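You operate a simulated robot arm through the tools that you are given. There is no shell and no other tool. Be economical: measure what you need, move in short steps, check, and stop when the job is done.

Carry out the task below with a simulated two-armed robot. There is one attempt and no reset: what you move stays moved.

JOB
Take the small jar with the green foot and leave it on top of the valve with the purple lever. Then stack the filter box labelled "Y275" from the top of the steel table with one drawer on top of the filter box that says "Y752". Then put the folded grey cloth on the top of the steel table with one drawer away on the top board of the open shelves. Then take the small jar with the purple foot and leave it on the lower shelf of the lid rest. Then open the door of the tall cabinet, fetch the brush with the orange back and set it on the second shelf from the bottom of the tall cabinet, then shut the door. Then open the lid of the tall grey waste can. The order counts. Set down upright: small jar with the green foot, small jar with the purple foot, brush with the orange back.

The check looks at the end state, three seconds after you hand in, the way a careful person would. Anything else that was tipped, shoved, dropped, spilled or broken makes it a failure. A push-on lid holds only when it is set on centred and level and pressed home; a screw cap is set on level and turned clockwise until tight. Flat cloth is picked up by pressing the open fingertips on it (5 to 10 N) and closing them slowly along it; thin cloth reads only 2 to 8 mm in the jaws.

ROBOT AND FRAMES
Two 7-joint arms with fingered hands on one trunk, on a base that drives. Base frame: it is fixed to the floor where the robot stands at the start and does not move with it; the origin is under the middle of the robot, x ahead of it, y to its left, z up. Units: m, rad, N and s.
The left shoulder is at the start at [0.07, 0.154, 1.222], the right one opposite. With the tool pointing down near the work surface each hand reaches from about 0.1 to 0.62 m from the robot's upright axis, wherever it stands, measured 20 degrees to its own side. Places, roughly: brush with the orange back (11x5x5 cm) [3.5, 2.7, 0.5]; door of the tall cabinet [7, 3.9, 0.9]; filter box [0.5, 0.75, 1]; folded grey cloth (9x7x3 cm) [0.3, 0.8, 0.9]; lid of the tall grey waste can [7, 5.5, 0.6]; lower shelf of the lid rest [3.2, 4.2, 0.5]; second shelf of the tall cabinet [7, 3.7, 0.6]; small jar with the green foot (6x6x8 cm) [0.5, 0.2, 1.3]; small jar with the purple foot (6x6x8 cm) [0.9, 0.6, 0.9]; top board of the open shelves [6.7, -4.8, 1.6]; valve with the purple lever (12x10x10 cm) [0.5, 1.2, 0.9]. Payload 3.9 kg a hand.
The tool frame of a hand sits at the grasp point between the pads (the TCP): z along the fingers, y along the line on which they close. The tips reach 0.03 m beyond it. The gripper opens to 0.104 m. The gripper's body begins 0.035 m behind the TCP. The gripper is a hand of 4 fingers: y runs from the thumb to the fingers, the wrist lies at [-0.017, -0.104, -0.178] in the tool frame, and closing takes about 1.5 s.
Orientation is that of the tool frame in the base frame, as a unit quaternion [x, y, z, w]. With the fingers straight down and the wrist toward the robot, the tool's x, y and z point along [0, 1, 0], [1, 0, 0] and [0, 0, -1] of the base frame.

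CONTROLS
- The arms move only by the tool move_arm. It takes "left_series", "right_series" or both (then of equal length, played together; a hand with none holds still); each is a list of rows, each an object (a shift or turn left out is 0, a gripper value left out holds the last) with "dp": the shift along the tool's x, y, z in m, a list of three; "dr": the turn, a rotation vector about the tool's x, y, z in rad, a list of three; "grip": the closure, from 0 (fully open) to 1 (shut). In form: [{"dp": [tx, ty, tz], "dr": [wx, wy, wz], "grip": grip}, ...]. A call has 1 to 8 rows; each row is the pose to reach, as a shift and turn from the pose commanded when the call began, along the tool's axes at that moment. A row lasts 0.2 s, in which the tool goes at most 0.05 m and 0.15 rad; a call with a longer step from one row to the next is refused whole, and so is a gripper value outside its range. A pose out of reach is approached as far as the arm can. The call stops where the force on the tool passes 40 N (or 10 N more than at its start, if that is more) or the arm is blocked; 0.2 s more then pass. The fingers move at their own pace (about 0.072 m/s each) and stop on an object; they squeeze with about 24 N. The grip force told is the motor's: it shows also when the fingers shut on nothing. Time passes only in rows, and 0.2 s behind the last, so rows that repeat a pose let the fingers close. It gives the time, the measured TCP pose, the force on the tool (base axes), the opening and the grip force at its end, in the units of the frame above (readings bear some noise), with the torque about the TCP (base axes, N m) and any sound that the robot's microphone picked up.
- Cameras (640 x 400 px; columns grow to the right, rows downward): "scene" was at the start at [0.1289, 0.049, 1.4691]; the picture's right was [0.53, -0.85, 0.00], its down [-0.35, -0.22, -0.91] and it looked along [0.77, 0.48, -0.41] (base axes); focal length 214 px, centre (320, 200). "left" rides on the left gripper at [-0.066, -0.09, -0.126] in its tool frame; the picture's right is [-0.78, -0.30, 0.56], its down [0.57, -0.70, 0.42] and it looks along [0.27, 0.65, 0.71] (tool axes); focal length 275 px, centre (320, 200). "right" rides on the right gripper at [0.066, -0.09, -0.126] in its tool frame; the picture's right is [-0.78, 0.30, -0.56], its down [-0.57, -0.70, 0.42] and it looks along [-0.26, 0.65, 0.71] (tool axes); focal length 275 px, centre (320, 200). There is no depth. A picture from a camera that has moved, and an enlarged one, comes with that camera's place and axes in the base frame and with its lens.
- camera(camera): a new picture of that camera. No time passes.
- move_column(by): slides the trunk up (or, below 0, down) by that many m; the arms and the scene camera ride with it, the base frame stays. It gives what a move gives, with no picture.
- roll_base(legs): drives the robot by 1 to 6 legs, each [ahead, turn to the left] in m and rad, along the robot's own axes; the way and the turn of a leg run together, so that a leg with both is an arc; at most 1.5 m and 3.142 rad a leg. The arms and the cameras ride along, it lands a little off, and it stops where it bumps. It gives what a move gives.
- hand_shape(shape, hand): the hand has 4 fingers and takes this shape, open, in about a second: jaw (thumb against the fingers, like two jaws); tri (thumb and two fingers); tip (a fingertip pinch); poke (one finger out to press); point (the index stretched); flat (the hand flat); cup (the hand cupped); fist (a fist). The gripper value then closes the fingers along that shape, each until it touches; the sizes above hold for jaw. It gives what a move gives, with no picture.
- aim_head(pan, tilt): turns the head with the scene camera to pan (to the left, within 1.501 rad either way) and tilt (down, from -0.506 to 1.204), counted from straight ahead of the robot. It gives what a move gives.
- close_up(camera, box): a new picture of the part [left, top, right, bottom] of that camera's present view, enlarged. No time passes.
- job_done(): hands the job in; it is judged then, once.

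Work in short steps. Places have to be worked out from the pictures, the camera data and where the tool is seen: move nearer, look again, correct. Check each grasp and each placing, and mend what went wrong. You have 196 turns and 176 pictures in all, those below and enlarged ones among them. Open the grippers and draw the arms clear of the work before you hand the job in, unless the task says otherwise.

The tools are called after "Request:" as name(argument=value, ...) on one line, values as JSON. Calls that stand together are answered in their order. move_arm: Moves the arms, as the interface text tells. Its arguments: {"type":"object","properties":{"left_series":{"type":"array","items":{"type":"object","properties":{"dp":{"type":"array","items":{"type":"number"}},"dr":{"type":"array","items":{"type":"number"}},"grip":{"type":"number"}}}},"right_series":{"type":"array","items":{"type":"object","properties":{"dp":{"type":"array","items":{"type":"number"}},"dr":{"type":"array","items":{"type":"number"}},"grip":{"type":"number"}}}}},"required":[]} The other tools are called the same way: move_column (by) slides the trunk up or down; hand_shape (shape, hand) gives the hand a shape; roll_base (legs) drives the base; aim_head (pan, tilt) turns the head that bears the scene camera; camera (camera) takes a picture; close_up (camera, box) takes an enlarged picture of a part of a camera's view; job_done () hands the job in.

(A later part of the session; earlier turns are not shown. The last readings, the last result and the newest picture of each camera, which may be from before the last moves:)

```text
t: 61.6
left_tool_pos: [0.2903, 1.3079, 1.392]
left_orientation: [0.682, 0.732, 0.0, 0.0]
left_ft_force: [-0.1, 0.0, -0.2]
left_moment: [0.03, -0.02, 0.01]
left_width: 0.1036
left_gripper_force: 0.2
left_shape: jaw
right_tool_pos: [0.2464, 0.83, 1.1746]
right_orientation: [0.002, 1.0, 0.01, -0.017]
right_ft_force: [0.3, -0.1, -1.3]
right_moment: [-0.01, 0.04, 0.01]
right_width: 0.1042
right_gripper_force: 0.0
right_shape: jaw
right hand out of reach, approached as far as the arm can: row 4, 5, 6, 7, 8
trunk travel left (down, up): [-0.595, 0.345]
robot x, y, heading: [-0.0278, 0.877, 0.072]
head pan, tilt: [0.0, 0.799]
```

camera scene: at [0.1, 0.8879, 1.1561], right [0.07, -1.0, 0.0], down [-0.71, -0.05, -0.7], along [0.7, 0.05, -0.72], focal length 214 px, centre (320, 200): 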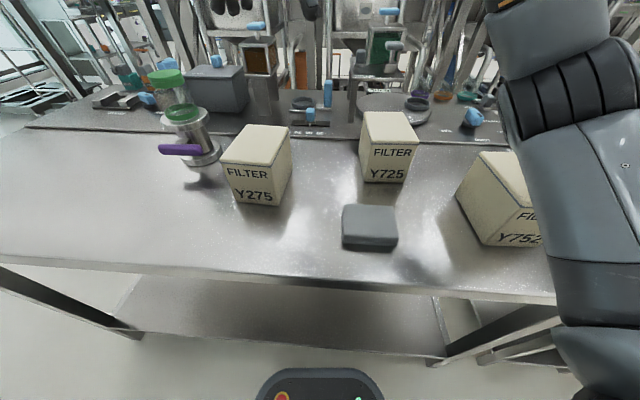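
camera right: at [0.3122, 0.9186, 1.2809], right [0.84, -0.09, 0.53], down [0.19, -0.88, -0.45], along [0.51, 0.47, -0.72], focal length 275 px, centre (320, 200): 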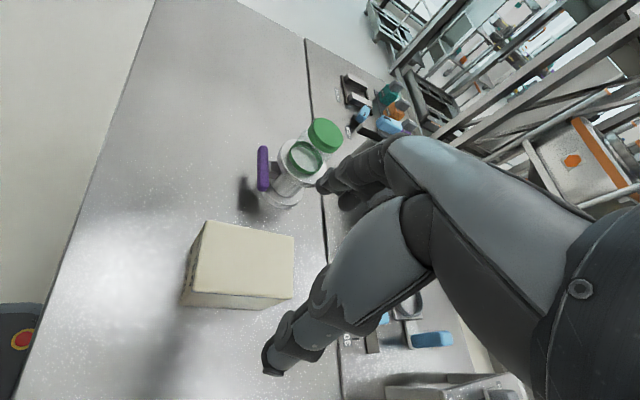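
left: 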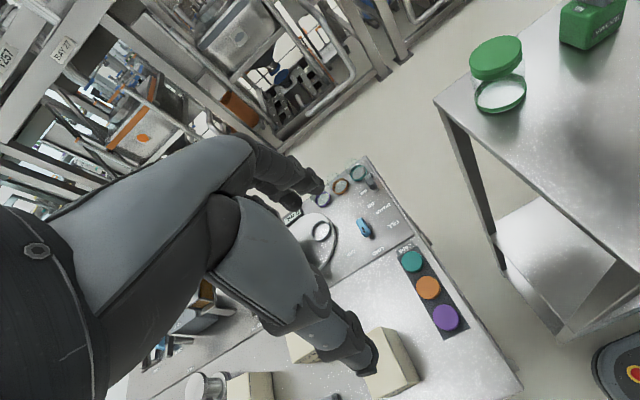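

Reach in that yaw is poor. Standing at an angle with the left hand (heading about -0.87) gives both pick and place easily, so I stow the right hand neutrally and drive there.

Request:
move_arm(right_series=[{"dp": [-0.01, -0.03, -0.01], "dr": [0, 0, 0.149]}, {"dp": [-0.02, -0.06, -0.02], "dr": [0, 0, 0.298]}, {"dp": [-0.03, -0.09, -0.03], "dr": [0, 0, 0.447]}, {"dp": [-0.04, -0.12, -0.04], "dr": [0, 0, 0.596]}, {"dp": [-0.05, -0.15, -0.05], "dr": [0, 0, 0.745]}, {"dp": [-0.06, -0.18, -0.06], "dr": [0, 0, 0.894]}, {"dp": [-0.07, -0.21, -0.08], "dr": [0, 0, 1.043]}, {"dp": [-0.08, -0.25, -0.1], "dr": [0, 0, 1.192]}])

Request:
move_arm(right_series=[{"dr": [0, 0, 0.14]}, {"dr": [0, 0, 0.28]}, {"dr": [0, 0, 0.28]}])

Request:
roll_base(legs=[[-0.4, 0], [0, 1.339], [0.881, 0], [0, -2.281]])

Request:
move_column(by=-0.1)

Request:
camera(camera="scene")

```text
t: 63.5
left_tool_pos: [0.2884, 1.3066, 1.3931]
left_orientation: [0.68, 0.733, 0.002, 0.0]
left_ft_force: [-1.1, -0.3, -0.1]
left_moment: [-0.03, -0.01, -0.01]
left_width: 0.1039
left_gripper_force: 0.1
left_shape: jaw
right_tool_pos: [0.3328, 0.5791, 1.266]
right_orientation: [0.563, 0.826, 0.0, -0.02]
right_ft_force: [0.5, -0.7, 0.1]
right_moment: [0.03, 0.01, -0.01]
right_width: 0.1043
right_gripper_force: 0.2
right_shape: jaw
trunk travel left (down, up): [-0.595, 0.345]
robot x, y, heading: [-0.0274, 0.877, 0.071]
head pan, tilt: [0.0, 0.799]
```

```text
t: 64.2
left_tool_pos: [0.2899, 1.3072, 1.3922]
left_orientation: [0.681, 0.732, 0.001, 0.0]
left_ft_force: [0.3, 0.2, -0.4]
left_moment: [0.02, 0.03, -0.01]
left_width: 0.1035
left_gripper_force: 0.1
left_shape: jaw
right_tool_pos: [0.3342, 0.5801, 1.2658]
right_orientation: [0.672, 0.74, -0.004, -0.02]
right_ft_force: [1.0, -0.4, 0.3]
right_moment: [0.0, 0.05, -0.03]
right_width: 0.1041
right_gripper_force: 0.0
right_shape: jaw
trunk travel left (down, up): [-0.595, 0.345]
robot x, y, heading: [-0.0284, 0.8766, 0.074]
head pan, tilt: [0.0, 0.799]
```

```text
t: 79.6
left_tool_pos: [0.2433, 1.7205, 1.3923]
left_orientation: [0.933, 0.36, 0.001, 0.0]
left_ft_force: [0.2, 0.7, 0.8]
left_moment: [-0.02, 0.02, 0.01]
left_width: 0.1038
left_gripper_force: 0.1
left_shape: jaw
right_tool_pos: [-0.3035, 1.2387, 1.2671]
right_orientation: [0.929, 0.369, 0.006, -0.02]
right_ft_force: [0.4, 0.1, 0.2]
right_moment: [0.0, 0.04, 0.02]
right_width: 0.1041
right_gripper_force: 0.0
right_shape: jaw
trunk travel left (down, up): [-0.595, 0.345]
robot x, y, heading: [-0.2903, 1.7117, -0.832]
head pan, tilt: [0.0, 0.799]
```

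```text
t: 80.9
left_tool_pos: [0.2433, 1.7194, 1.2928]
left_orientation: [0.933, 0.359, 0.001, 0.0]
left_ft_force: [0.2, -0.1, -0.1]
left_moment: [0.02, 0.01, 0.0]
left_width: 0.1039
left_gripper_force: 0.0
left_shape: jaw
right_tool_pos: [-0.3042, 1.2391, 1.1665]
right_orientation: [0.929, 0.37, 0.006, -0.019]
right_ft_force: [-0.6, 0.2, 0.2]
right_moment: [-0.02, 0.0, 0.01]
right_width: 0.1041
right_gripper_force: 0.1
right_shape: jaw
trunk travel left (down, up): [-0.495, 0.445]
robot x, y, heading: [-0.2907, 1.7064, -0.834]
head pan, tilt: [0.0, 0.799]
```

```text
146 pictures are left
camera scene: at [-0.2045, 1.6103, 1.256], right [-0.74, -0.67, 0.0], down [-0.48, 0.53, -0.7], along [0.47, -0.52, -0.72], focal length 214 px, centre (320, 200)
```

scene: 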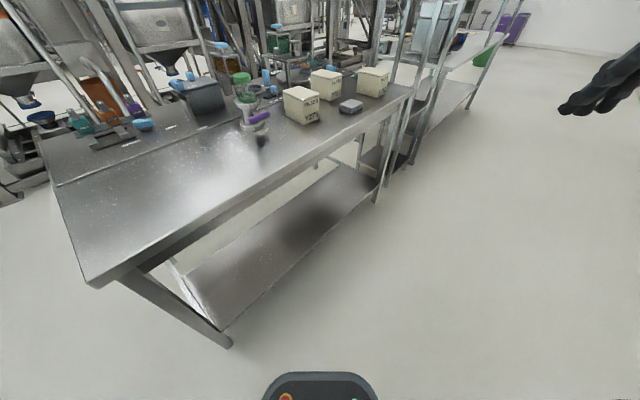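

I drive ahead to the bench at this angle and look at Y275.

Request:
roll_base(legs=[[0.44, 0]])

Request:
camera(camera="scene")

Request:
camera(camera="left")

```text
t: 83.5
left_tool_pos: [0.4919, 1.4608, 1.2937]
left_orientation: [0.922, 0.388, 0.0, 0.002]
left_ft_force: [-0.5, -0.7, -0.4]
left_moment: [0.04, -0.01, 0.02]
left_width: 0.1038
left_gripper_force: 0.0
left_shape: jaw
right_tool_pos: [-0.0225, 0.9474, 1.1672]
right_orientation: [0.916, 0.4, 0.004, -0.018]
right_ft_force: [-1.0, -1.1, -1.4]
right_moment: [0.06, -0.05, -0.01]
right_width: 0.1038
right_gripper_force: 0.1
right_shape: jaw
trunk travel left (down, up): [-0.495, 0.445]
robot x, y, heading: [-0.0558, 1.3995, -0.686]
head pan, tilt: [0.0, 0.799]
stopped in leg 1: the robot was blocked; the commanded pose is now the measured one
```

```text
145 pictures are left
camera scene: at [0.044, 1.3153, 1.2559], right [-0.63, -0.77, 0.0], down [-0.55, 0.46, -0.7], along [0.54, -0.44, -0.72], focal length 214 px, centre (320, 200)
```

scene: 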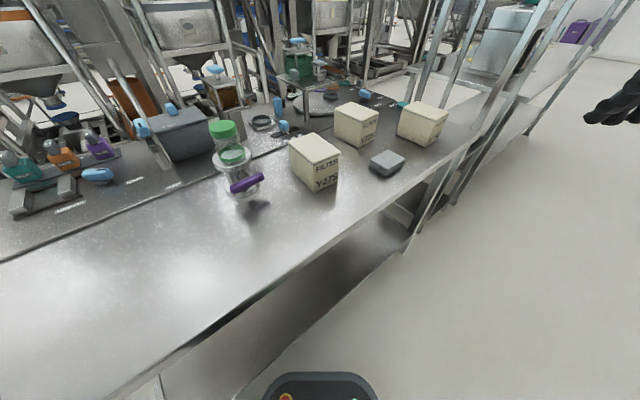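

```text
144 pictures are left
camera left: at [0.3821, 1.4785, 1.4167], right [-0.75, -0.35, -0.56], down [-0.1, 0.9, -0.43], along [0.65, -0.27, -0.71], focal length 275 px, centre (320, 200)
```

left: 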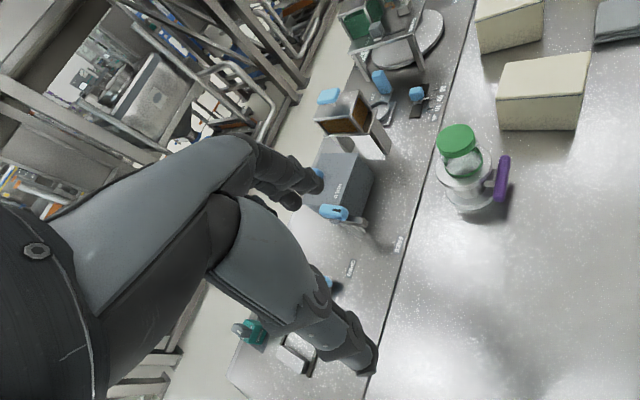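

The base corner bumped the bench lightly, and nothing on the bench moved. Box Y275 is too far from here, so I back off and come in nearer, at about (-0.09, 1.22) with heading -0.7.

Request:
roll_base(legs=[[-0.3, 0], [0, -0.944], [0.197, 0], [0, 0.93], [0.26, 0]])

Request:
aim_head(pan=0.3, tilt=0.75)

Request:
camera(camera="scene")

```text
t: 93.0
left_tool_pos: [0.4392, 1.2905, 1.2941]
left_orientation: [0.924, 0.382, 0.0, 0.003]
left_ft_force: [-0.1, 0.3, -0.2]
left_moment: [0.01, 0.03, 0.05]
left_width: 0.1039
left_gripper_force: 0.0
left_shape: jaw
right_tool_pos: [-0.0802, 0.7803, 1.1681]
right_orientation: [0.918, 0.397, 0.007, -0.015]
right_ft_force: [-0.1, -0.9, -1.1]
right_moment: [-0.01, -0.01, 0.0]
right_width: 0.1039
right_gripper_force: 0.0
right_shape: jaw
trunk travel left (down, up): [-0.495, 0.445]
robot x, y, heading: [-0.1102, 1.2313, -0.695]
head pan, tilt: [0.0, 0.799]
```

```text
t: 93.8
left_tool_pos: [0.4393, 1.2894, 1.293]
left_orientation: [0.924, 0.382, 0.0, 0.004]
left_ft_force: [-0.2, 0.1, 0.1]
left_moment: [0.02, 0.04, 0.01]
left_width: 0.1041
left_gripper_force: 0.0
left_shape: jaw
right_tool_pos: [-0.08, 0.7819, 1.1687]
right_orientation: [0.917, 0.397, 0.007, -0.015]
right_ft_force: [0.8, -0.2, 0.1]
right_moment: [0.0, 0.0, 0.03]
right_width: 0.1042
right_gripper_force: 0.1
right_shape: jaw
trunk travel left (down, up): [-0.495, 0.445]
robot x, y, heading: [-0.1124, 1.2315, -0.701]
head pan, tilt: [0.3, 0.75]
```

```text
143 pictures are left
camera scene: at [0.0045, 1.1683, 1.2599], right [-0.39, -0.92, 0.0], down [-0.63, 0.26, -0.73], along [0.67, -0.28, -0.68], focal length 214 px, centre (320, 200)
```

scene: 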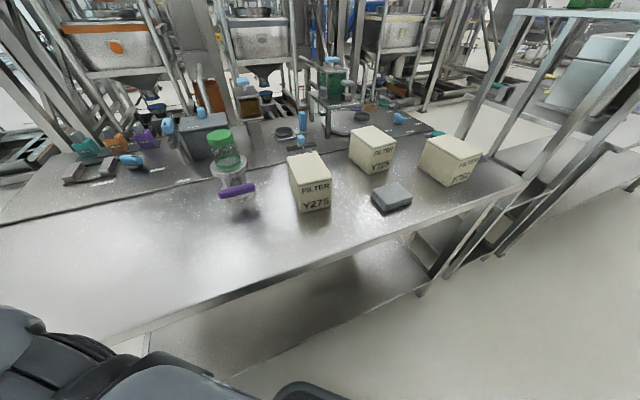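

Now the left hand turns to close along y and moves over Y275, staying high above the jar.

Request:
move_arm(left_series=[{"dp": [-0.03, 0.031, 0], "dr": [0, 0, 0.13]}, {"dp": [-0.06, 0.062, 0], "dr": [0, 0, 0.26]}, {"dp": [-0.09, 0.093, 0], "dr": [0, 0, 0.39]}, {"dp": [-0.12, 0.124, 0], "dr": [0, 0, 0.52]}, {"dp": [-0.15, 0.155, 0], "dr": [0, 0, 0.65]}, {"dp": [-0.1815, 0.186, 0], "dr": [0, 0, 0.784]}, {"dp": [-0.1815, 0.186, 0.05], "dr": [0, 0, 0.784]}, {"dp": [-0.1815, 0.186, 0.1], "dr": [0, 0, 0.784]}])

Request:
camera(camera="scene")

Request:
camera(camera="left")

```text
t: 95.6
left_tool_pos: [0.4455, 1.0324, 1.1931]
left_orientation: [1.0, 0.001, 0.001, 0.004]
left_ft_force: [0.4, -0.9, 0.5]
left_moment: [0.01, 0.03, -0.04]
left_width: 0.1037
left_gripper_force: 0.0
left_shape: jaw
left hand out of reach, approached as far as the arm can: row 6
right_tool_pos: [-0.0788, 0.7843, 1.1699]
right_orientation: [0.917, 0.398, 0.006, -0.015]
right_ft_force: [0.2, -0.1, -0.1]
right_moment: [0.0, 0.01, 0.0]
right_width: 0.1039
right_gripper_force: 0.0
right_shape: jaw
trunk travel left (down, up): [-0.495, 0.445]
robot x, y, heading: [-0.1129, 1.2311, -0.7]
head pan, tilt: [0.3, 0.75]
```

```text
142 pictures are left
camera scene: at [0.0061, 1.1702, 1.2599], right [-0.39, -0.92, 0.0], down [-0.63, 0.26, -0.73], along [0.67, -0.28, -0.68], focal length 214 px, centre (320, 200)
```

scene: 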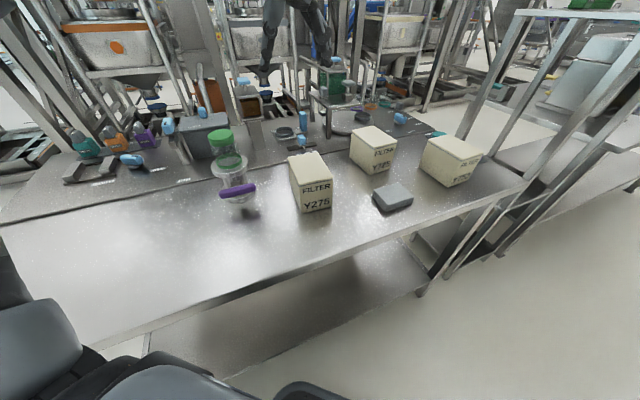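

```text
141 pictures are left
camera left: at [0.3791, 1.1246, 1.3164], right [-0.78, 0.29, -0.56], down [0.57, 0.7, -0.43], along [0.27, -0.65, -0.71], focal length 275 px, centre (320, 200)
```

left: 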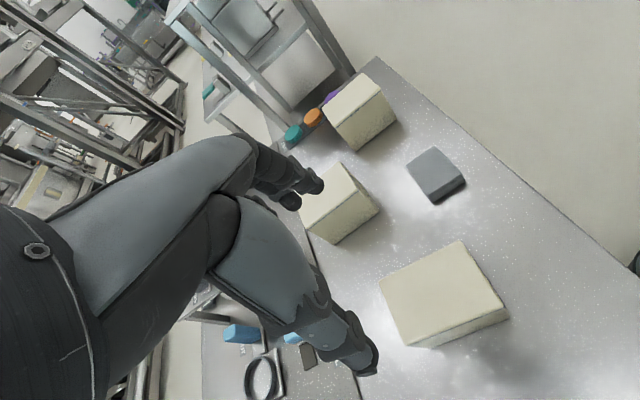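

Yaw is exact and I'm hovering over the box. The hand view suggests the box centre is slightly nearer the robot, so I zoom in to refine.

Request:
close_up(camera="scene", box=[260, 130, 360, 230])

Request:
close_up(camera="left", box=[340, 200, 540, 380])

```text
4.00 times, centred on (310, 180) of scene
camera zoom: at [0.0061, 1.1702, 1.2599], right [-0.39, -0.92, 0.0], down [-0.63, 0.26, -0.73], along [0.67, -0.28, -0.68], focal length 858 px, centre (360, 280)
```

zoom: 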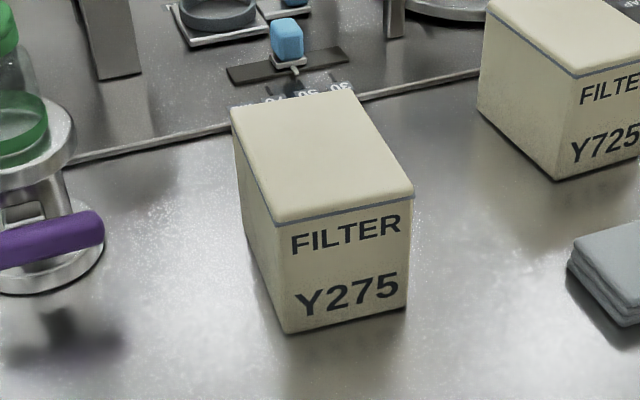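

```text
2.22 times, centred on (440, 290) of left
camera zoom: at [0.3791, 1.1246, 1.3164], right [-0.78, 0.29, -0.56], down [0.57, 0.7, -0.43], along [0.27, -0.65, -0.71], focal length 612 px, centre (53, 0)
```

zoom: 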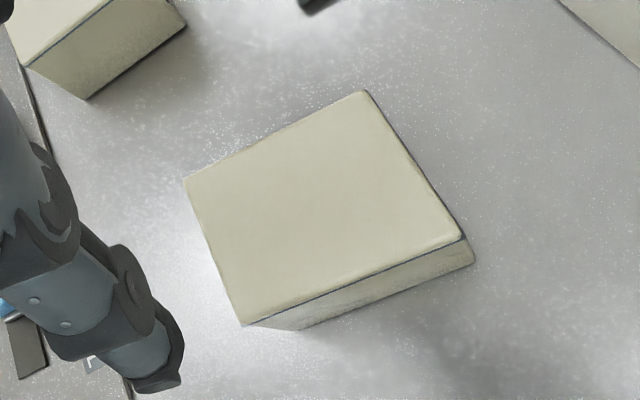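

Combined estimate for Y275: centre (0.432, 1.022), yaw about -0.07. I correct and come down to just above its lid.

Request:
move_arm(left_series=[{"dp": [-0.013, 0.01, 0.045], "dr": [0, 0, 0.07]}, {"dp": [-0.013, 0.01, 0.09], "dr": [0, 0, 0.07]}, {"dp": [-0.013, 0.01, 0.135], "dr": [0, 0, 0.07]}, {"dp": [-0.013, 0.01, 0.18], "dr": [0, 0, 0.07]}, {"dp": [-0.013, 0.01, 0.18], "dr": [0, 0, 0.07]}])

Request:
close_up(camera="scene", box=[230, 80, 380, 230])

Request:
camera(camera="left")

```text
t: 96.8
left_tool_pos: [0.4317, 1.0195, 1.0136]
left_orientation: [0.999, -0.034, 0.003, 0.003]
left_ft_force: [0.2, -0.2, 0.3]
left_moment: [0.0, 0.0, 0.0]
left_width: 0.1038
left_gripper_force: 0.1
left_shape: jaw
right_tool_pos: [-0.0804, 0.7805, 1.1696]
right_orientation: [0.917, 0.398, 0.006, -0.016]
right_ft_force: [-0.4, -1.2, -0.2]
right_moment: [0.0, -0.02, 0.02]
right_width: 0.1039
right_gripper_force: 0.1
right_shape: jaw
trunk travel left (down, up): [-0.495, 0.445]
robot x, y, heading: [-0.1109, 1.2304, -0.696]
head pan, tilt: [0.3, 0.75]
```

```text
2.67 times, centred on (305, 155) of scene
camera zoom: at [0.0041, 1.1684, 1.26], right [-0.39, -0.92, 0.0], down [-0.63, 0.26, -0.73], along [0.67, -0.28, -0.68], focal length 572 px, centre (360, 320)
```

zoom: 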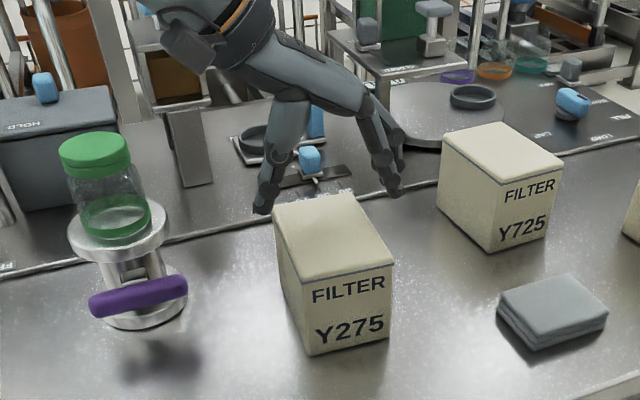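

```text
137 pictures are left
camera left: at [0.3714, 1.1156, 1.1365], right [-0.75, 0.35, -0.56], down [0.62, 0.66, -0.43], along [0.22, -0.67, -0.71], focal length 275 px, centre (320, 200)
```

left: 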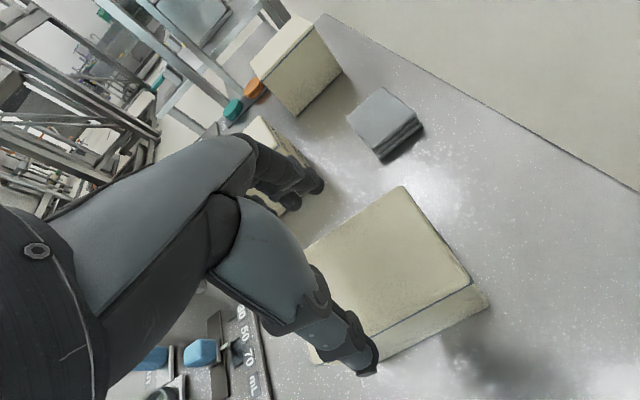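

Alignment matches, with the box centre at about (0.428, 1.021) against TCP (0.432, 1.02). I descend around the box.

Request:
move_arm(left_series=[{"dp": [0, 0, 0.03]}, {"dp": [0, 0, 0.055]}, {"dp": [0, 0, 0.075]}, {"dp": [0, 0, 0.088]}, {"dp": [0, 0, 0.088]}])

Request:
close_up(camera="scene", box=[230, 80, 380, 230])

```text
t: 97.8
left_tool_pos: [0.4333, 1.0163, 0.9404]
left_orientation: [0.999, -0.033, 0.011, 0.015]
left_ft_force: [-5.4, 6.9, 21.1]
left_moment: [0.35, 0.03, -0.03]
left_width: 0.1039
left_gripper_force: 0.0
left_shape: jaw
right_tool_pos: [-0.0815, 0.7832, 1.169]
right_orientation: [0.917, 0.398, 0.007, -0.015]
right_ft_force: [-0.3, 0.7, -0.2]
right_moment: [0.01, 0.02, 0.03]
right_width: 0.1039
right_gripper_force: 0.1
right_shape: jaw
trunk travel left (down, up): [-0.495, 0.445]
robot x, y, heading: [-0.1095, 1.2332, -0.697]
head pan, tilt: [0.3, 0.75]
stopped in row 5 (left hand): the force on the tool passed its limit at 48 N (the readings are from after the stop); the commanded pose is now the measured one
```

```text
2.67 times, centred on (305, 155) of scene
camera zoom: at [0.0025, 1.17, 1.2603], right [-0.39, -0.92, 0.0], down [-0.63, 0.26, -0.73], along [0.68, -0.28, -0.68], focal length 572 px, centre (360, 320)
```

zoom: 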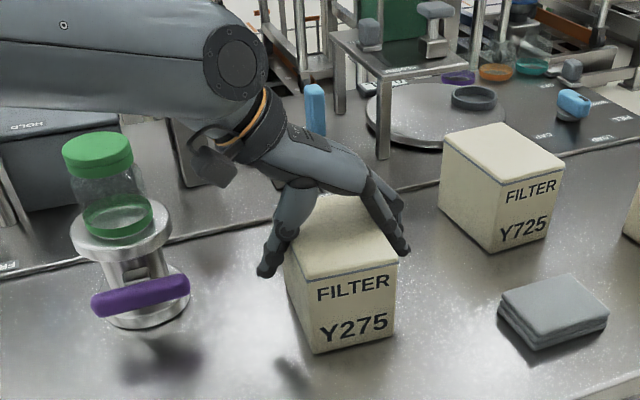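

The palm touched the lid at TCP z 0.94, with the fingers straddling the box. I ease up 4 mm and close.

Request:
move_arm(left_series=[{"dp": [0, 0, -0.004]}, {"dp": [0, 0, -0.004], "grip": 1}, {"dp": [0, 0, -0.004], "grip": 1}, {"dp": [0, 0, -0.004], "grip": 1}, {"dp": [0, 0, -0.004], "grip": 1}, {"dp": [0, 0, -0.004], "grip": 1}])

Request:
close_up(camera="scene", box=[230, 80, 380, 230])

```text
t: 99.2
left_tool_pos: [0.432, 1.0181, 0.9424]
left_orientation: [0.999, -0.033, 0.009, 0.012]
left_ft_force: [-2.7, 3.5, 9.6]
left_moment: [-0.31, 0.03, -0.11]
left_width: 0.075
left_gripper_force: 24.1
left_shape: jaw
right_tool_pos: [-0.081, 0.7827, 1.1696]
right_orientation: [0.917, 0.398, 0.007, -0.014]
right_ft_force: [-0.4, 0.1, 0.3]
right_moment: [-0.01, 0.01, -0.02]
right_width: 0.1039
right_gripper_force: 0.0
right_shape: jaw
trunk travel left (down, up): [-0.495, 0.445]
robot x, y, heading: [-0.1081, 1.2325, -0.693]
head pan, tilt: [0.3, 0.75]
```

```text
2.67 times, centred on (305, 155) of scene
camera zoom: at [0.0027, 1.1696, 1.2602], right [-0.39, -0.92, 0.0], down [-0.63, 0.26, -0.73], along [0.68, -0.28, -0.68], focal length 572 px, centre (360, 320)
```

zoom: 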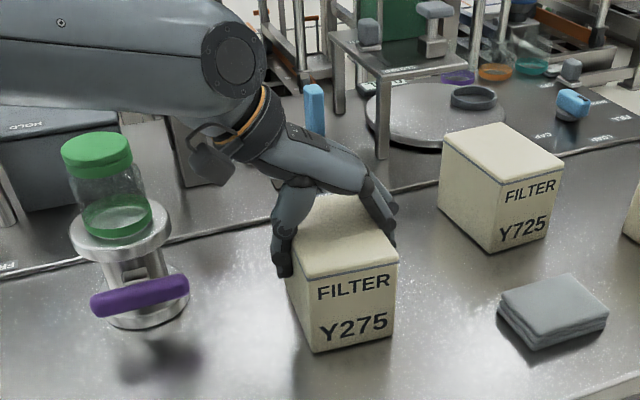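

Gripped at 75 mm with 24 N. I lift slowly.

Request:
move_arm(left_series=[{"dp": [0, 0, -0.01]}, {"dp": [0, 0, -0.025]}, {"dp": [0, 0, -0.05]}, {"dp": [0, 0, -0.08]}, {"dp": [0, 0, -0.12]}, {"dp": [0, 0, -0.16]}, {"dp": [0, 0, -0.2]}, {"dp": [0, 0, -0.2]}])

Request:
camera(camera="scene")

```text
t: 101.0
left_tool_pos: [0.4329, 1.0239, 1.1411]
left_orientation: [0.999, -0.032, 0.007, 0.011]
left_ft_force: [-0.4, -0.2, -3.1]
left_moment: [0.0, -0.01, 0.01]
left_width: 0.0751
left_gripper_force: 23.7
left_shape: jaw
right_tool_pos: [-0.0792, 0.7817, 1.1689]
right_orientation: [0.918, 0.397, 0.007, -0.016]
right_ft_force: [1.1, 0.1, -0.4]
right_moment: [0.0, 0.01, 0.0]
right_width: 0.104
right_gripper_force: 0.0
right_shape: jaw
trunk travel left (down, up): [-0.495, 0.445]
robot x, y, heading: [-0.1117, 1.2336, -0.693]
head pan, tilt: [0.3, 0.75]
```

```text
134 pictures are left
camera scene: at [0.0057, 1.1682, 1.2598], right [-0.39, -0.92, 0.0], down [-0.63, 0.26, -0.73], along [0.67, -0.28, -0.68], focal length 214 px, centre (320, 200)
```

scene: 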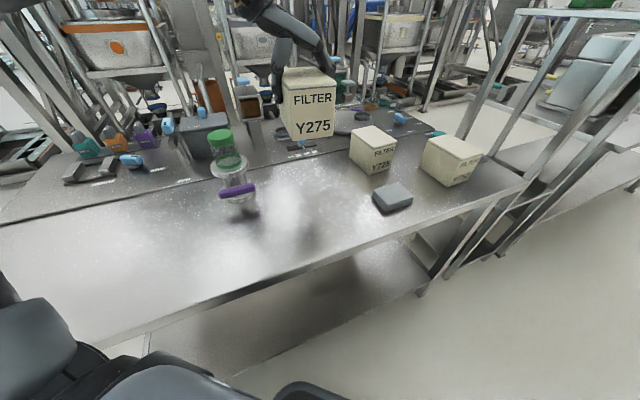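

The box is held level. I drive to the matching spot for Y752 with the same heading.

Request:
roll_base(legs=[[-0.3, 0], [0, -1.0], [0.437, 0], [0, 1.0], [0.24, 0]])

Request:
camera(camera="scene")

```text
t: 111.8
left_tool_pos: [0.3486, 0.6598, 1.1411]
left_orientation: [1.0, -0.017, 0.007, 0.01]
left_ft_force: [-0.4, -0.2, -2.8]
left_moment: [0.01, -0.04, 0.04]
left_width: 0.0749
left_gripper_force: 23.9
left_shape: jaw
right_tool_pos: [-0.1579, 0.4014, 1.1687]
right_orientation: [0.911, 0.412, 0.007, -0.015]
right_ft_force: [0.1, 0.0, 0.2]
right_moment: [0.02, 0.02, 0.01]
right_width: 0.1041
right_gripper_force: 0.1
right_shape: jaw
trunk travel left (down, up): [-0.495, 0.445]
robot x, y, heading: [-0.2029, 0.8536, -0.664]
head pan, tilt: [0.3, 0.75]
```

```text
133 pictures are left
camera scene: at [-0.0854, 0.7907, 1.2599], right [-0.36, -0.93, 0.0], down [-0.64, 0.24, -0.73], along [0.68, -0.26, -0.68], focal length 214 px, centre (320, 200)
```

scene: 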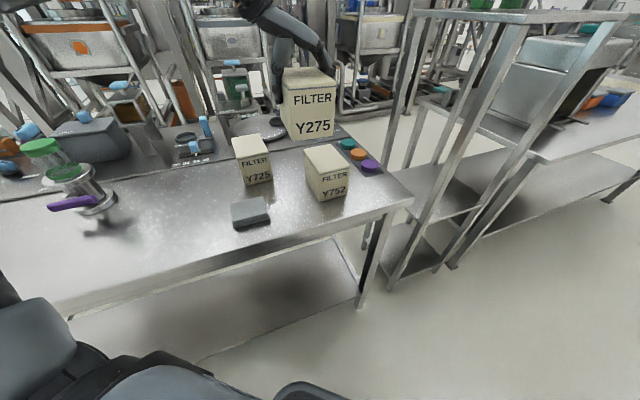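

I roll 7 cm closer, then zoom in on Y752 to refine its place.

Request:
roll_base(legs=[[0.07, 0]])

Request:
close_up(camera="scene", box=[240, 60, 400, 220])

Request:
camera(camera="left")

```text
t: 112.8
left_tool_pos: [0.4007, 0.6165, 1.1414]
left_orientation: [1.0, -0.019, 0.007, 0.012]
left_ft_force: [0.8, -0.7, -2.7]
left_moment: [0.01, 0.0, 0.04]
left_width: 0.0748
left_gripper_force: 24.2
left_shape: jaw
right_tool_pos: [-0.1059, 0.359, 1.1685]
right_orientation: [0.911, 0.412, 0.006, -0.016]
right_ft_force: [0.3, -0.1, 0.2]
right_moment: [0.01, 0.0, -0.02]
right_width: 0.1039
right_gripper_force: 0.1
right_shape: jaw
trunk travel left (down, up): [-0.495, 0.445]
robot x, y, heading: [-0.1513, 0.8057, -0.664]
head pan, tilt: [0.3, 0.75]
```

```text
2.50 times, centred on (320, 140) of scene
camera zoom: at [-0.0322, 0.7485, 1.26], right [-0.36, -0.93, 0.0], down [-0.64, 0.24, -0.73], along [0.68, -0.26, -0.68], focal length 536 px, centre (320, 350)
```

zoom: 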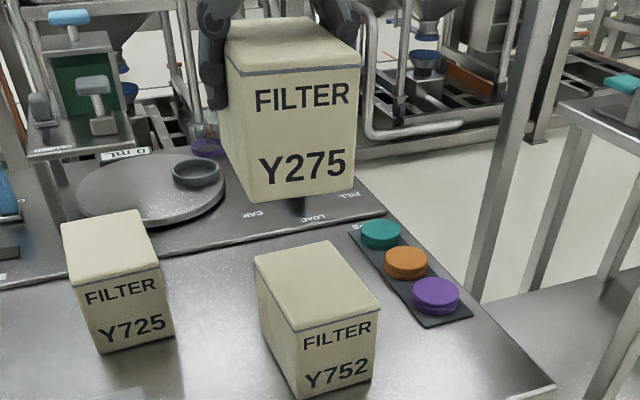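

```text
131 pictures are left
camera left: at [0.3362, 0.7131, 1.2626], right [-0.76, 0.31, -0.58], down [0.6, 0.67, -0.43], along [0.25, -0.67, -0.69], focal length 275 px, centre (320, 200)
```

left: 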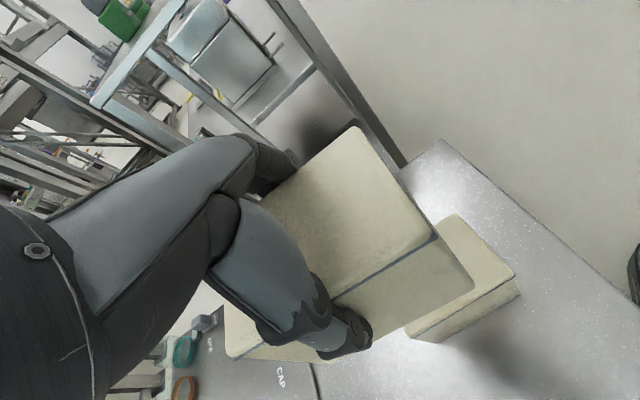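

By comparison in both cameras, the held box must go about -3.6 cm in x and -1.4 cm in y to sit over Y752. I shift and lower most of the way.

Request:
move_arm(left_series=[{"dp": [-0.018, 0.007, 0], "dr": [0, 0, -0.025]}, {"dp": [-0.036, 0.015, 0], "dr": [0, 0, -0.05]}, {"dp": [-0.036, 0.015, 0.03], "dr": [0, 0, -0.05]}, {"dp": [-0.036, 0.015, 0.06], "dr": [0, 0, -0.05]}, {"dp": [-0.036, 0.015, 0.06], "dr": [0, 0, -0.05]}])

Request:
close_up(camera="scene", box=[240, 60, 400, 220])

Request:
camera(camera="left")

```text
t: 114.0
left_tool_pos: [0.366, 0.6014, 1.084]
left_orientation: [1.0, 0.007, 0.007, 0.011]
left_ft_force: [-0.4, 0.1, -2.4]
left_moment: [0.02, -0.01, 0.0]
left_width: 0.0748
left_gripper_force: 24.1
left_shape: jaw
right_tool_pos: [-0.1041, 0.3588, 1.1681]
right_orientation: [0.911, 0.412, 0.006, -0.015]
right_ft_force: [1.1, -0.1, 0.7]
right_moment: [-0.01, -0.03, 0.0]
right_width: 0.1039
right_gripper_force: 0.0
right_shape: jaw
trunk travel left (down, up): [-0.495, 0.445]
robot x, y, heading: [-0.1519, 0.8113, -0.668]
head pan, tilt: [0.3, 0.75]
```

```text
2.50 times, centred on (320, 140) of scene
camera zoom: at [-0.0317, 0.7479, 1.2599], right [-0.36, -0.93, 0.0], down [-0.64, 0.24, -0.73], along [0.68, -0.26, -0.68], focal length 536 px, centre (320, 350)
```

zoom: 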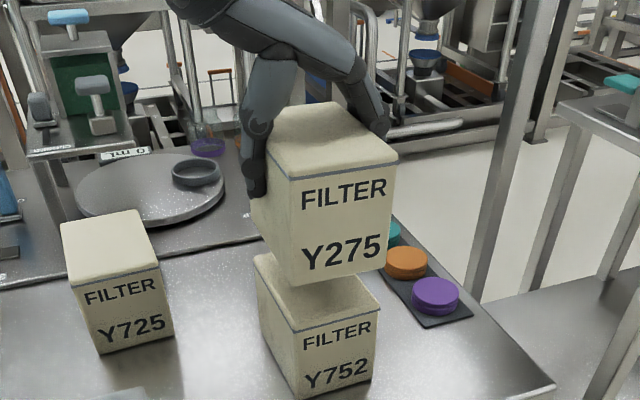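

```text
129 pictures are left
camera left: at [0.2974, 0.6941, 1.2037], right [-0.77, 0.27, -0.57], down [0.57, 0.7, -0.43], along [0.28, -0.66, -0.7], focal length 275 px, centre (320, 200)
```

left: 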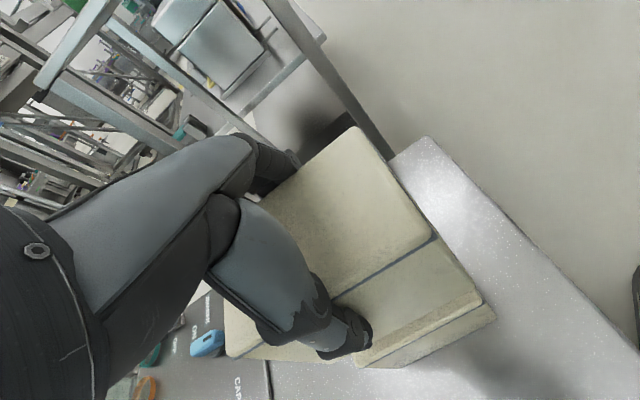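

The held box is within 5 mm of aligned. I lower it to contact.

Request:
move_arm(left_series=[{"dp": [0.003, 0.001, 0.02]}, {"dp": [0.003, 0.001, 0.033]}, {"dp": [0.003, 0.001, 0.041]}, {"dp": [0.003, 0.001, 0.048]}, {"dp": [0.003, 0.001, 0.053]}, {"dp": [0.003, 0.001, 0.053]}])

Request:
close_up(camera="scene", box=[240, 60, 400, 220])

```text
t: 115.2
left_tool_pos: [0.3697, 0.5972, 1.0417]
left_orientation: [1.0, 0.009, 0.014, 0.023]
left_ft_force: [-2.3, 4.8, 16.2]
left_moment: [0.24, 0.32, -0.08]
left_width: 0.0749
left_gripper_force: 23.6
left_shape: jaw
right_tool_pos: [-0.1044, 0.3598, 1.169]
right_orientation: [0.91, 0.413, 0.008, -0.014]
right_ft_force: [0.0, -1.0, 0.5]
right_moment: [0.02, 0.04, 0.07]
right_width: 0.104
right_gripper_force: 0.0
right_shape: jaw
trunk travel left (down, up): [-0.495, 0.445]
robot x, y, heading: [-0.1484, 0.8094, -0.662]
head pan, tilt: [0.3, 0.75]
stopped in row 6 (left hand): the force on the tool passed its limit at 43 N (the readings are from after the stop); the commanded pose is now the measured one
```

```text
2.50 times, centred on (320, 140) of scene
camera zoom: at [-0.0333, 0.7495, 1.2601], right [-0.36, -0.93, 0.0], down [-0.64, 0.24, -0.73], along [0.68, -0.26, -0.68], focal length 536 px, centre (320, 350)
```

zoom: 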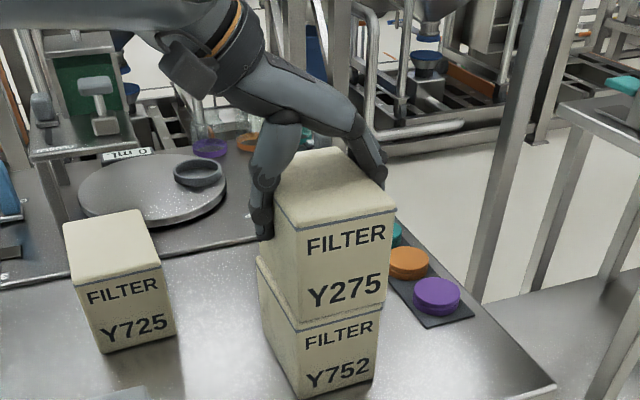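

It sits squarely on Y752. I ease off, open, and lift the hand away.

Request:
move_arm(left_series=[{"dp": [0, 0, -0.004]}, {"dp": [0, 0, -0.004], "grip": 0.2}, {"dp": [0, 0, -0.004], "grip": 0}, {"dp": [0, 0, -0.004], "grip": 0}, {"dp": [0, 0, -0.004], "grip": 0}, {"dp": [0, 0, -0.004], "grip": 0}])

Request:
move_arm(left_series=[{"dp": [0, 0, -0.02]}, {"dp": [0, 0, -0.05]}, {"dp": [0, 0, -0.09]}, {"dp": [0, 0, -0.13]}, {"dp": [0, 0, -0.16]}, {"dp": [0, 0, -0.16]}])

Request:
camera(camera="scene")

```text
t: 116.6
left_tool_pos: [0.3699, 0.5979, 1.042]
left_orientation: [1.0, 0.009, 0.013, 0.021]
left_ft_force: [-0.3, -1.8, 9.3]
left_moment: [0.27, 0.07, 0.06]
left_width: 0.1038
left_gripper_force: 0.0
left_shape: jaw
right_tool_pos: [-0.1056, 0.3584, 1.1678]
right_orientation: [0.911, 0.412, 0.006, -0.015]
right_ft_force: [0.4, 0.3, -0.2]
right_moment: [0.01, -0.04, -0.04]
right_width: 0.1041
right_gripper_force: 0.0
right_shape: jaw
trunk travel left (down, up): [-0.495, 0.445]
robot x, y, heading: [-0.1469, 0.811, -0.668]
head pan, tilt: [0.3, 0.75]
```

```text
t: 118.0
left_tool_pos: [0.3676, 0.6044, 1.2002]
left_orientation: [1.0, 0.009, 0.012, 0.02]
left_ft_force: [-0.1, -0.3, -0.6]
left_moment: [-0.02, 0.01, 0.01]
left_width: 0.1039
left_gripper_force: 0.0
left_shape: jaw
right_tool_pos: [-0.1041, 0.3588, 1.1692]
right_orientation: [0.911, 0.412, 0.006, -0.015]
right_ft_force: [0.2, 0.5, -0.1]
right_moment: [0.01, -0.01, 0.0]
right_width: 0.104
right_gripper_force: 0.1
right_shape: jaw
trunk travel left (down, up): [-0.495, 0.445]
robot x, y, heading: [-0.1495, 0.8109, -0.666]
head pan, tilt: [0.3, 0.75]
```

```text
127 pictures are left
camera scene: at [-0.0316, 0.7487, 1.2599], right [-0.36, -0.93, 0.0], down [-0.64, 0.24, -0.73], along [0.68, -0.26, -0.68], focal length 214 px, centre (320, 200)
```

scene: 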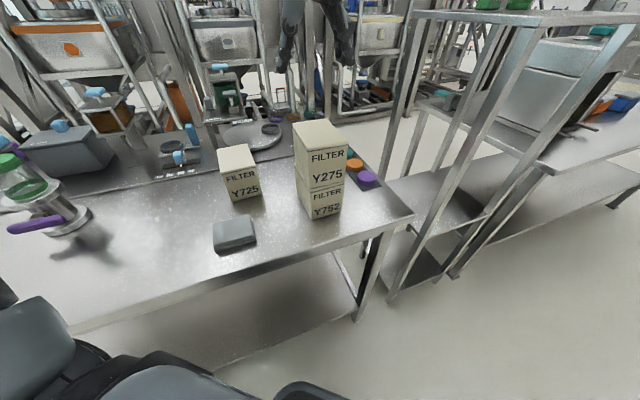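

The stack stands well. Next is the cloth; I zoom on it from here.

Request:
close_up(camera="scene", box=[190, 190, 290, 270])

Request:
camera(camera="left")

```text
5.00 times, centred on (240, 230) of scene
camera zoom: at [-0.0316, 0.7487, 1.2599], right [-0.36, -0.93, 0.0], down [-0.64, 0.24, -0.73], along [0.68, -0.26, -0.68], focal length 1072 px, centre (720, 50)
```

zoom: 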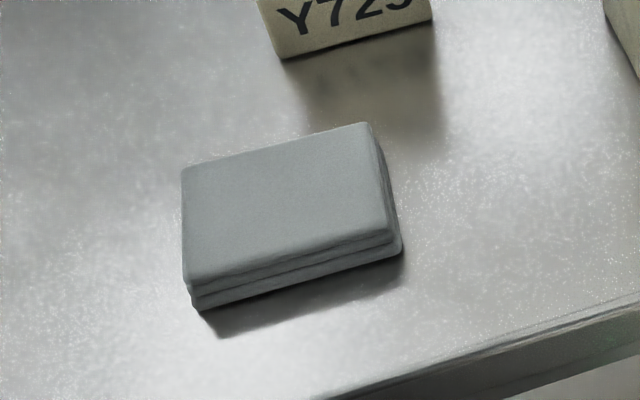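

```text
125 pictures are left
camera left: at [0.2969, 0.6986, 1.3193], right [-0.77, 0.26, -0.59], down [0.57, 0.69, -0.44], along [0.29, -0.67, -0.68], focal length 275 px, centre (320, 200)
```

left: 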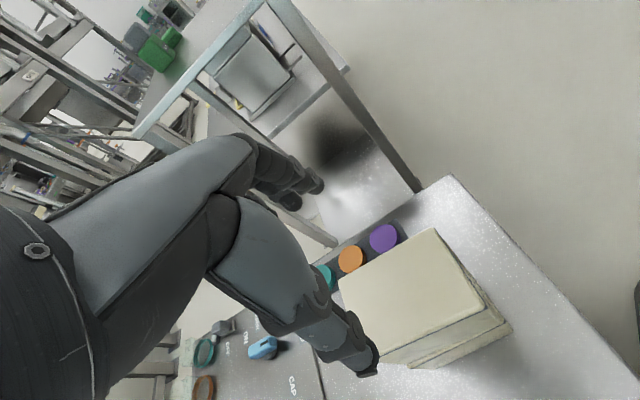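

The cloth is centred at about (0.332, 0.824), square to the bench, 7 cm wide along x. I stow the left hand neutrally, then re-park facing the bench to use the right hand.

Request:
move_arm(left_series=[{"dp": [0.001, -0.03, -0.02], "dr": [0, 0, -0.13]}, {"dp": [0.002, -0.07, -0.04], "dr": [0, 0, -0.26]}, {"dp": [0.003, -0.11, -0.06], "dr": [0, 0, -0.39]}, {"dp": [0.004, -0.15, -0.08], "dr": [0, 0, -0.52]}, {"dp": [0.005, -0.19, -0.1], "dr": [0, 0, -0.65]}, {"dp": [0.005, -0.22, -0.1], "dr": [0, 0, -0.78]}, {"dp": [0.005, -0.25, -0.1], "dr": [0, 0, -0.9]}, {"dp": [0.005, -0.25, -0.1], "dr": [0, 0, -0.9]}])

Request:
roll_base(legs=[[-0.25, 0], [0, 0.667], [0.3, 0]])

Request:
aim_head(pan=-0.3, tilt=0.8)

Request:
camera(camera="scene")

Request:
camera(camera="right")

```text
t: 119.8
left_tool_pos: [0.3643, 0.8623, 1.2935]
left_orientation: [0.896, 0.444, 0.002, 0.022]
left_ft_force: [-0.5, 0.2, 0.5]
left_moment: [0.01, 0.0, -0.02]
left_width: 0.104
left_gripper_force: 0.0
left_shape: jaw
right_tool_pos: [-0.1042, 0.3586, 1.1688]
right_orientation: [0.911, 0.412, 0.007, -0.015]
right_ft_force: [-0.4, -0.4, -0.8]
right_moment: [0.02, -0.02, 0.0]
right_width: 0.1041
right_gripper_force: 0.0
right_shape: jaw
trunk travel left (down, up): [-0.495, 0.445]
robot x, y, heading: [-0.1501, 0.8131, -0.667]
head pan, tilt: [0.3, 0.75]
```

```text
t: 125.1
left_tool_pos: [0.3311, 1.3168, 1.2939]
left_orientation: [0.706, 0.708, 0.01, 0.021]
left_ft_force: [0.4, 0.9, -0.5]
left_moment: [-0.03, 0.0, 0.0]
left_width: 0.1039
left_gripper_force: 0.1
left_shape: jaw
right_tool_pos: [0.2667, 0.6322, 1.1685]
right_orientation: [0.729, 0.684, 0.002, -0.017]
right_ft_force: [-0.7, -0.6, 0.8]
right_moment: [0.0, 0.03, 0.02]
right_width: 0.104
right_gripper_force: 0.0
right_shape: jaw
trunk travel left (down, up): [-0.495, 0.445]
robot x, y, heading: [-0.0444, 0.9619, -0.01]
head pan, tilt: [0.3, 0.75]
```

```text
t: 126.1
left_tool_pos: [0.3312, 1.3174, 1.2942]
left_orientation: [0.706, 0.708, 0.011, 0.021]
left_ft_force: [-0.2, 0.3, 0.0]
left_moment: [0.02, 0.02, -0.01]
left_width: 0.1041
left_gripper_force: 0.0
left_shape: jaw
right_tool_pos: [0.2679, 0.6315, 1.1684]
right_orientation: [0.729, 0.684, 0.001, -0.017]
right_ft_force: [-0.3, 0.1, -0.3]
right_moment: [-0.01, 0.03, 0.01]
right_width: 0.1039
right_gripper_force: 0.1
right_shape: jaw
trunk travel left (down, up): [-0.495, 0.445]
robot x, y, heading: [-0.0413, 0.9629, -0.006]
head pan, tilt: [-0.3, 0.799]
```

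```text
124 pictures are left
camera scene: at [0.0839, 0.9356, 1.2559], right [-0.3, -0.95, 0.0], down [-0.68, 0.22, -0.7], along [0.66, -0.21, -0.72], focal length 214 px, centre (320, 200)
```

scene: 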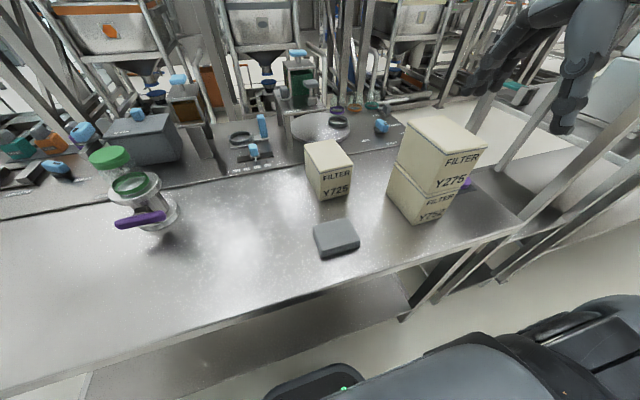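

```text
123 pictures are left
camera right: at [0.1849, 0.7006, 1.2963], right [0.26, -0.81, 0.53], down [-0.74, -0.52, -0.42], along [0.62, -0.29, -0.73], focal length 275 px, centre (320, 200)
```

right: 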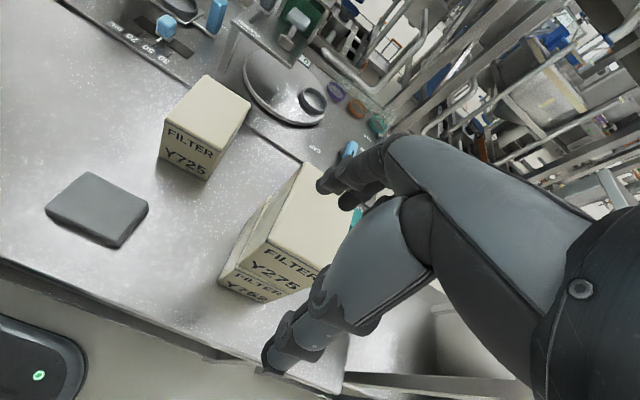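

I bring the right hand over the cloth, level and squared, with the jaws closing along x.

Request:
move_arm(right_series=[{"dp": [0.048, 0.011, 0], "dr": [-0.006, -0.006, -0.016]}, {"dp": [0.096, 0.023, 0], "dr": [-0.012, -0.012, -0.032]}, {"dp": [0.145, 0.035, 0], "dr": [-0.018, -0.018, -0.048]}, {"dp": [0.193, 0.048, 0], "dr": [-0.0236, -0.0247, -0.063]}, {"dp": [0.196, 0.049, 0.049], "dr": [-0.0236, -0.0247, -0.063]}, {"dp": [0.196, 0.049, 0.098], "dr": [-0.0236, -0.0247, -0.063]}, {"dp": [0.196, 0.049, 0.147], "dr": [-0.0236, -0.0247, -0.063]}, {"dp": [0.196, 0.049, 0.19], "dr": [-0.0236, -0.0247, -0.063]}])

Request:
camera(camera="right")

Request:
close_up(camera="scene", box=[240, 130, 440, 290])

```text
refused: row 3 steps farther than a row can; nothing moved
```

```text
122 pictures are left
camera right: at [0.1849, 0.7006, 1.2963], right [0.26, -0.81, 0.53], down [-0.74, -0.52, -0.42], along [0.62, -0.29, -0.73], focal length 275 px, centre (320, 200)
```

right: 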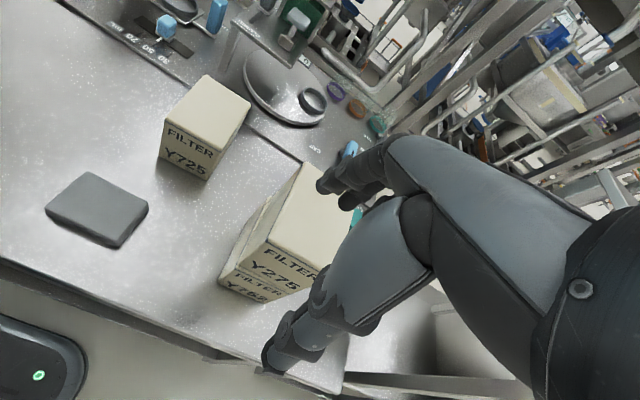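

```text
2.50 times, centred on (340, 210) of scene
camera zoom: at [0.0839, 0.9356, 1.2559], right [-0.3, -0.95, 0.0], down [-0.68, 0.22, -0.7], along [0.66, -0.21, -0.72], focal length 536 px, centre (270, 175)
```

zoom: 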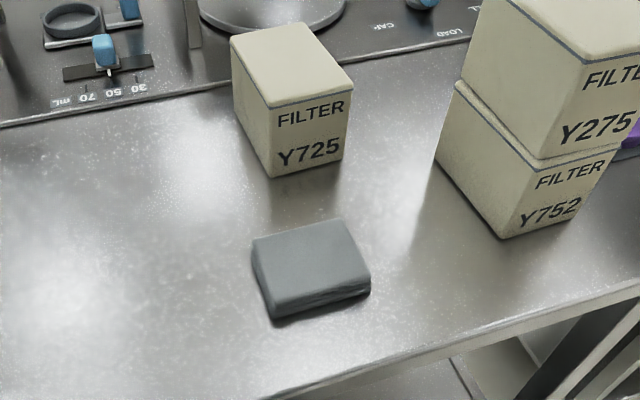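

One step was slightly over the limit, so I send evenly spaced rows.

Request:
move_arm(right_series=[{"dp": [0.04, 0.01, 0], "dr": [-0.006, -0.006, -0.016]}, {"dp": [0.08, 0.02, 0], "dr": [-0.012, -0.012, -0.032]}, {"dp": [0.12, 0.03, 0], "dr": [-0.018, -0.018, -0.048]}, {"dp": [0.16, 0.04, 0], "dr": [-0.0236, -0.0247, -0.063]}, {"dp": [0.196, 0.049, 0.01], "dr": [-0.0236, -0.0247, -0.063]}, {"dp": [0.196, 0.049, 0.055], "dr": [-0.0236, -0.0247, -0.063]}, {"dp": [0.196, 0.049, 0.1], "dr": [-0.0236, -0.0247, -0.063]}, {"dp": [0.196, 0.049, 0.145], "dr": [-0.0236, -0.0247, -0.063]}])

Request:
camera(camera="right")

Request:
close_up(camera="scene", box=[240, 130, 440, 290])

```text
t: 127.9
left_tool_pos: [0.3323, 1.3168, 1.2926]
left_orientation: [0.706, 0.708, 0.01, 0.021]
left_ft_force: [-0.7, 0.0, -0.8]
left_moment: [-0.02, 0.02, 0.03]
left_width: 0.1041
left_gripper_force: 0.0
left_shape: jaw
right_tool_pos: [0.3256, 0.8271, 1.0276]
right_orientation: [0.707, 0.707, 0.002, 0.0]
right_ft_force: [0.4, 0.2, -0.2]
right_moment: [-0.01, -0.02, 0.01]
right_width: 0.1041
right_gripper_force: 0.0
right_shape: jaw
trunk travel left (down, up): [-0.495, 0.445]
robot x, y, heading: [-0.0431, 0.9619, -0.011]
head pan, tilt: [-0.3, 0.799]
```

```text
120 pictures are left
camera right: at [0.2362, 0.8933, 1.1511], right [0.29, -0.78, 0.56], down [-0.7, -0.57, -0.43], along [0.65, -0.26, -0.71], focal length 275 px, centre (320, 200)
```

right: 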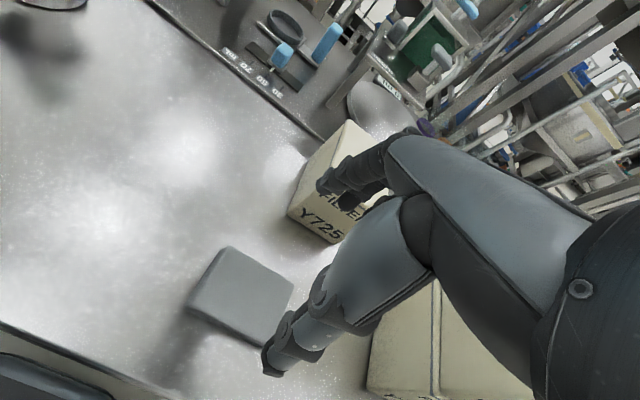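

```text
2.50 times, centred on (340, 210) of scene
camera zoom: at [0.0843, 0.9355, 1.2559], right [-0.3, -0.95, 0.0], down [-0.68, 0.22, -0.7], along [0.66, -0.21, -0.72], focal length 536 px, centre (270, 175)
```

zoom: 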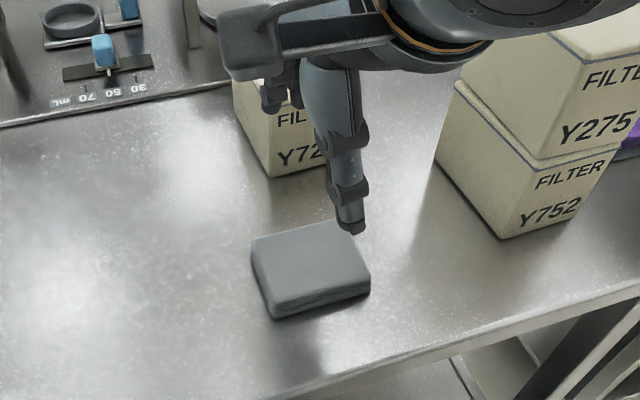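

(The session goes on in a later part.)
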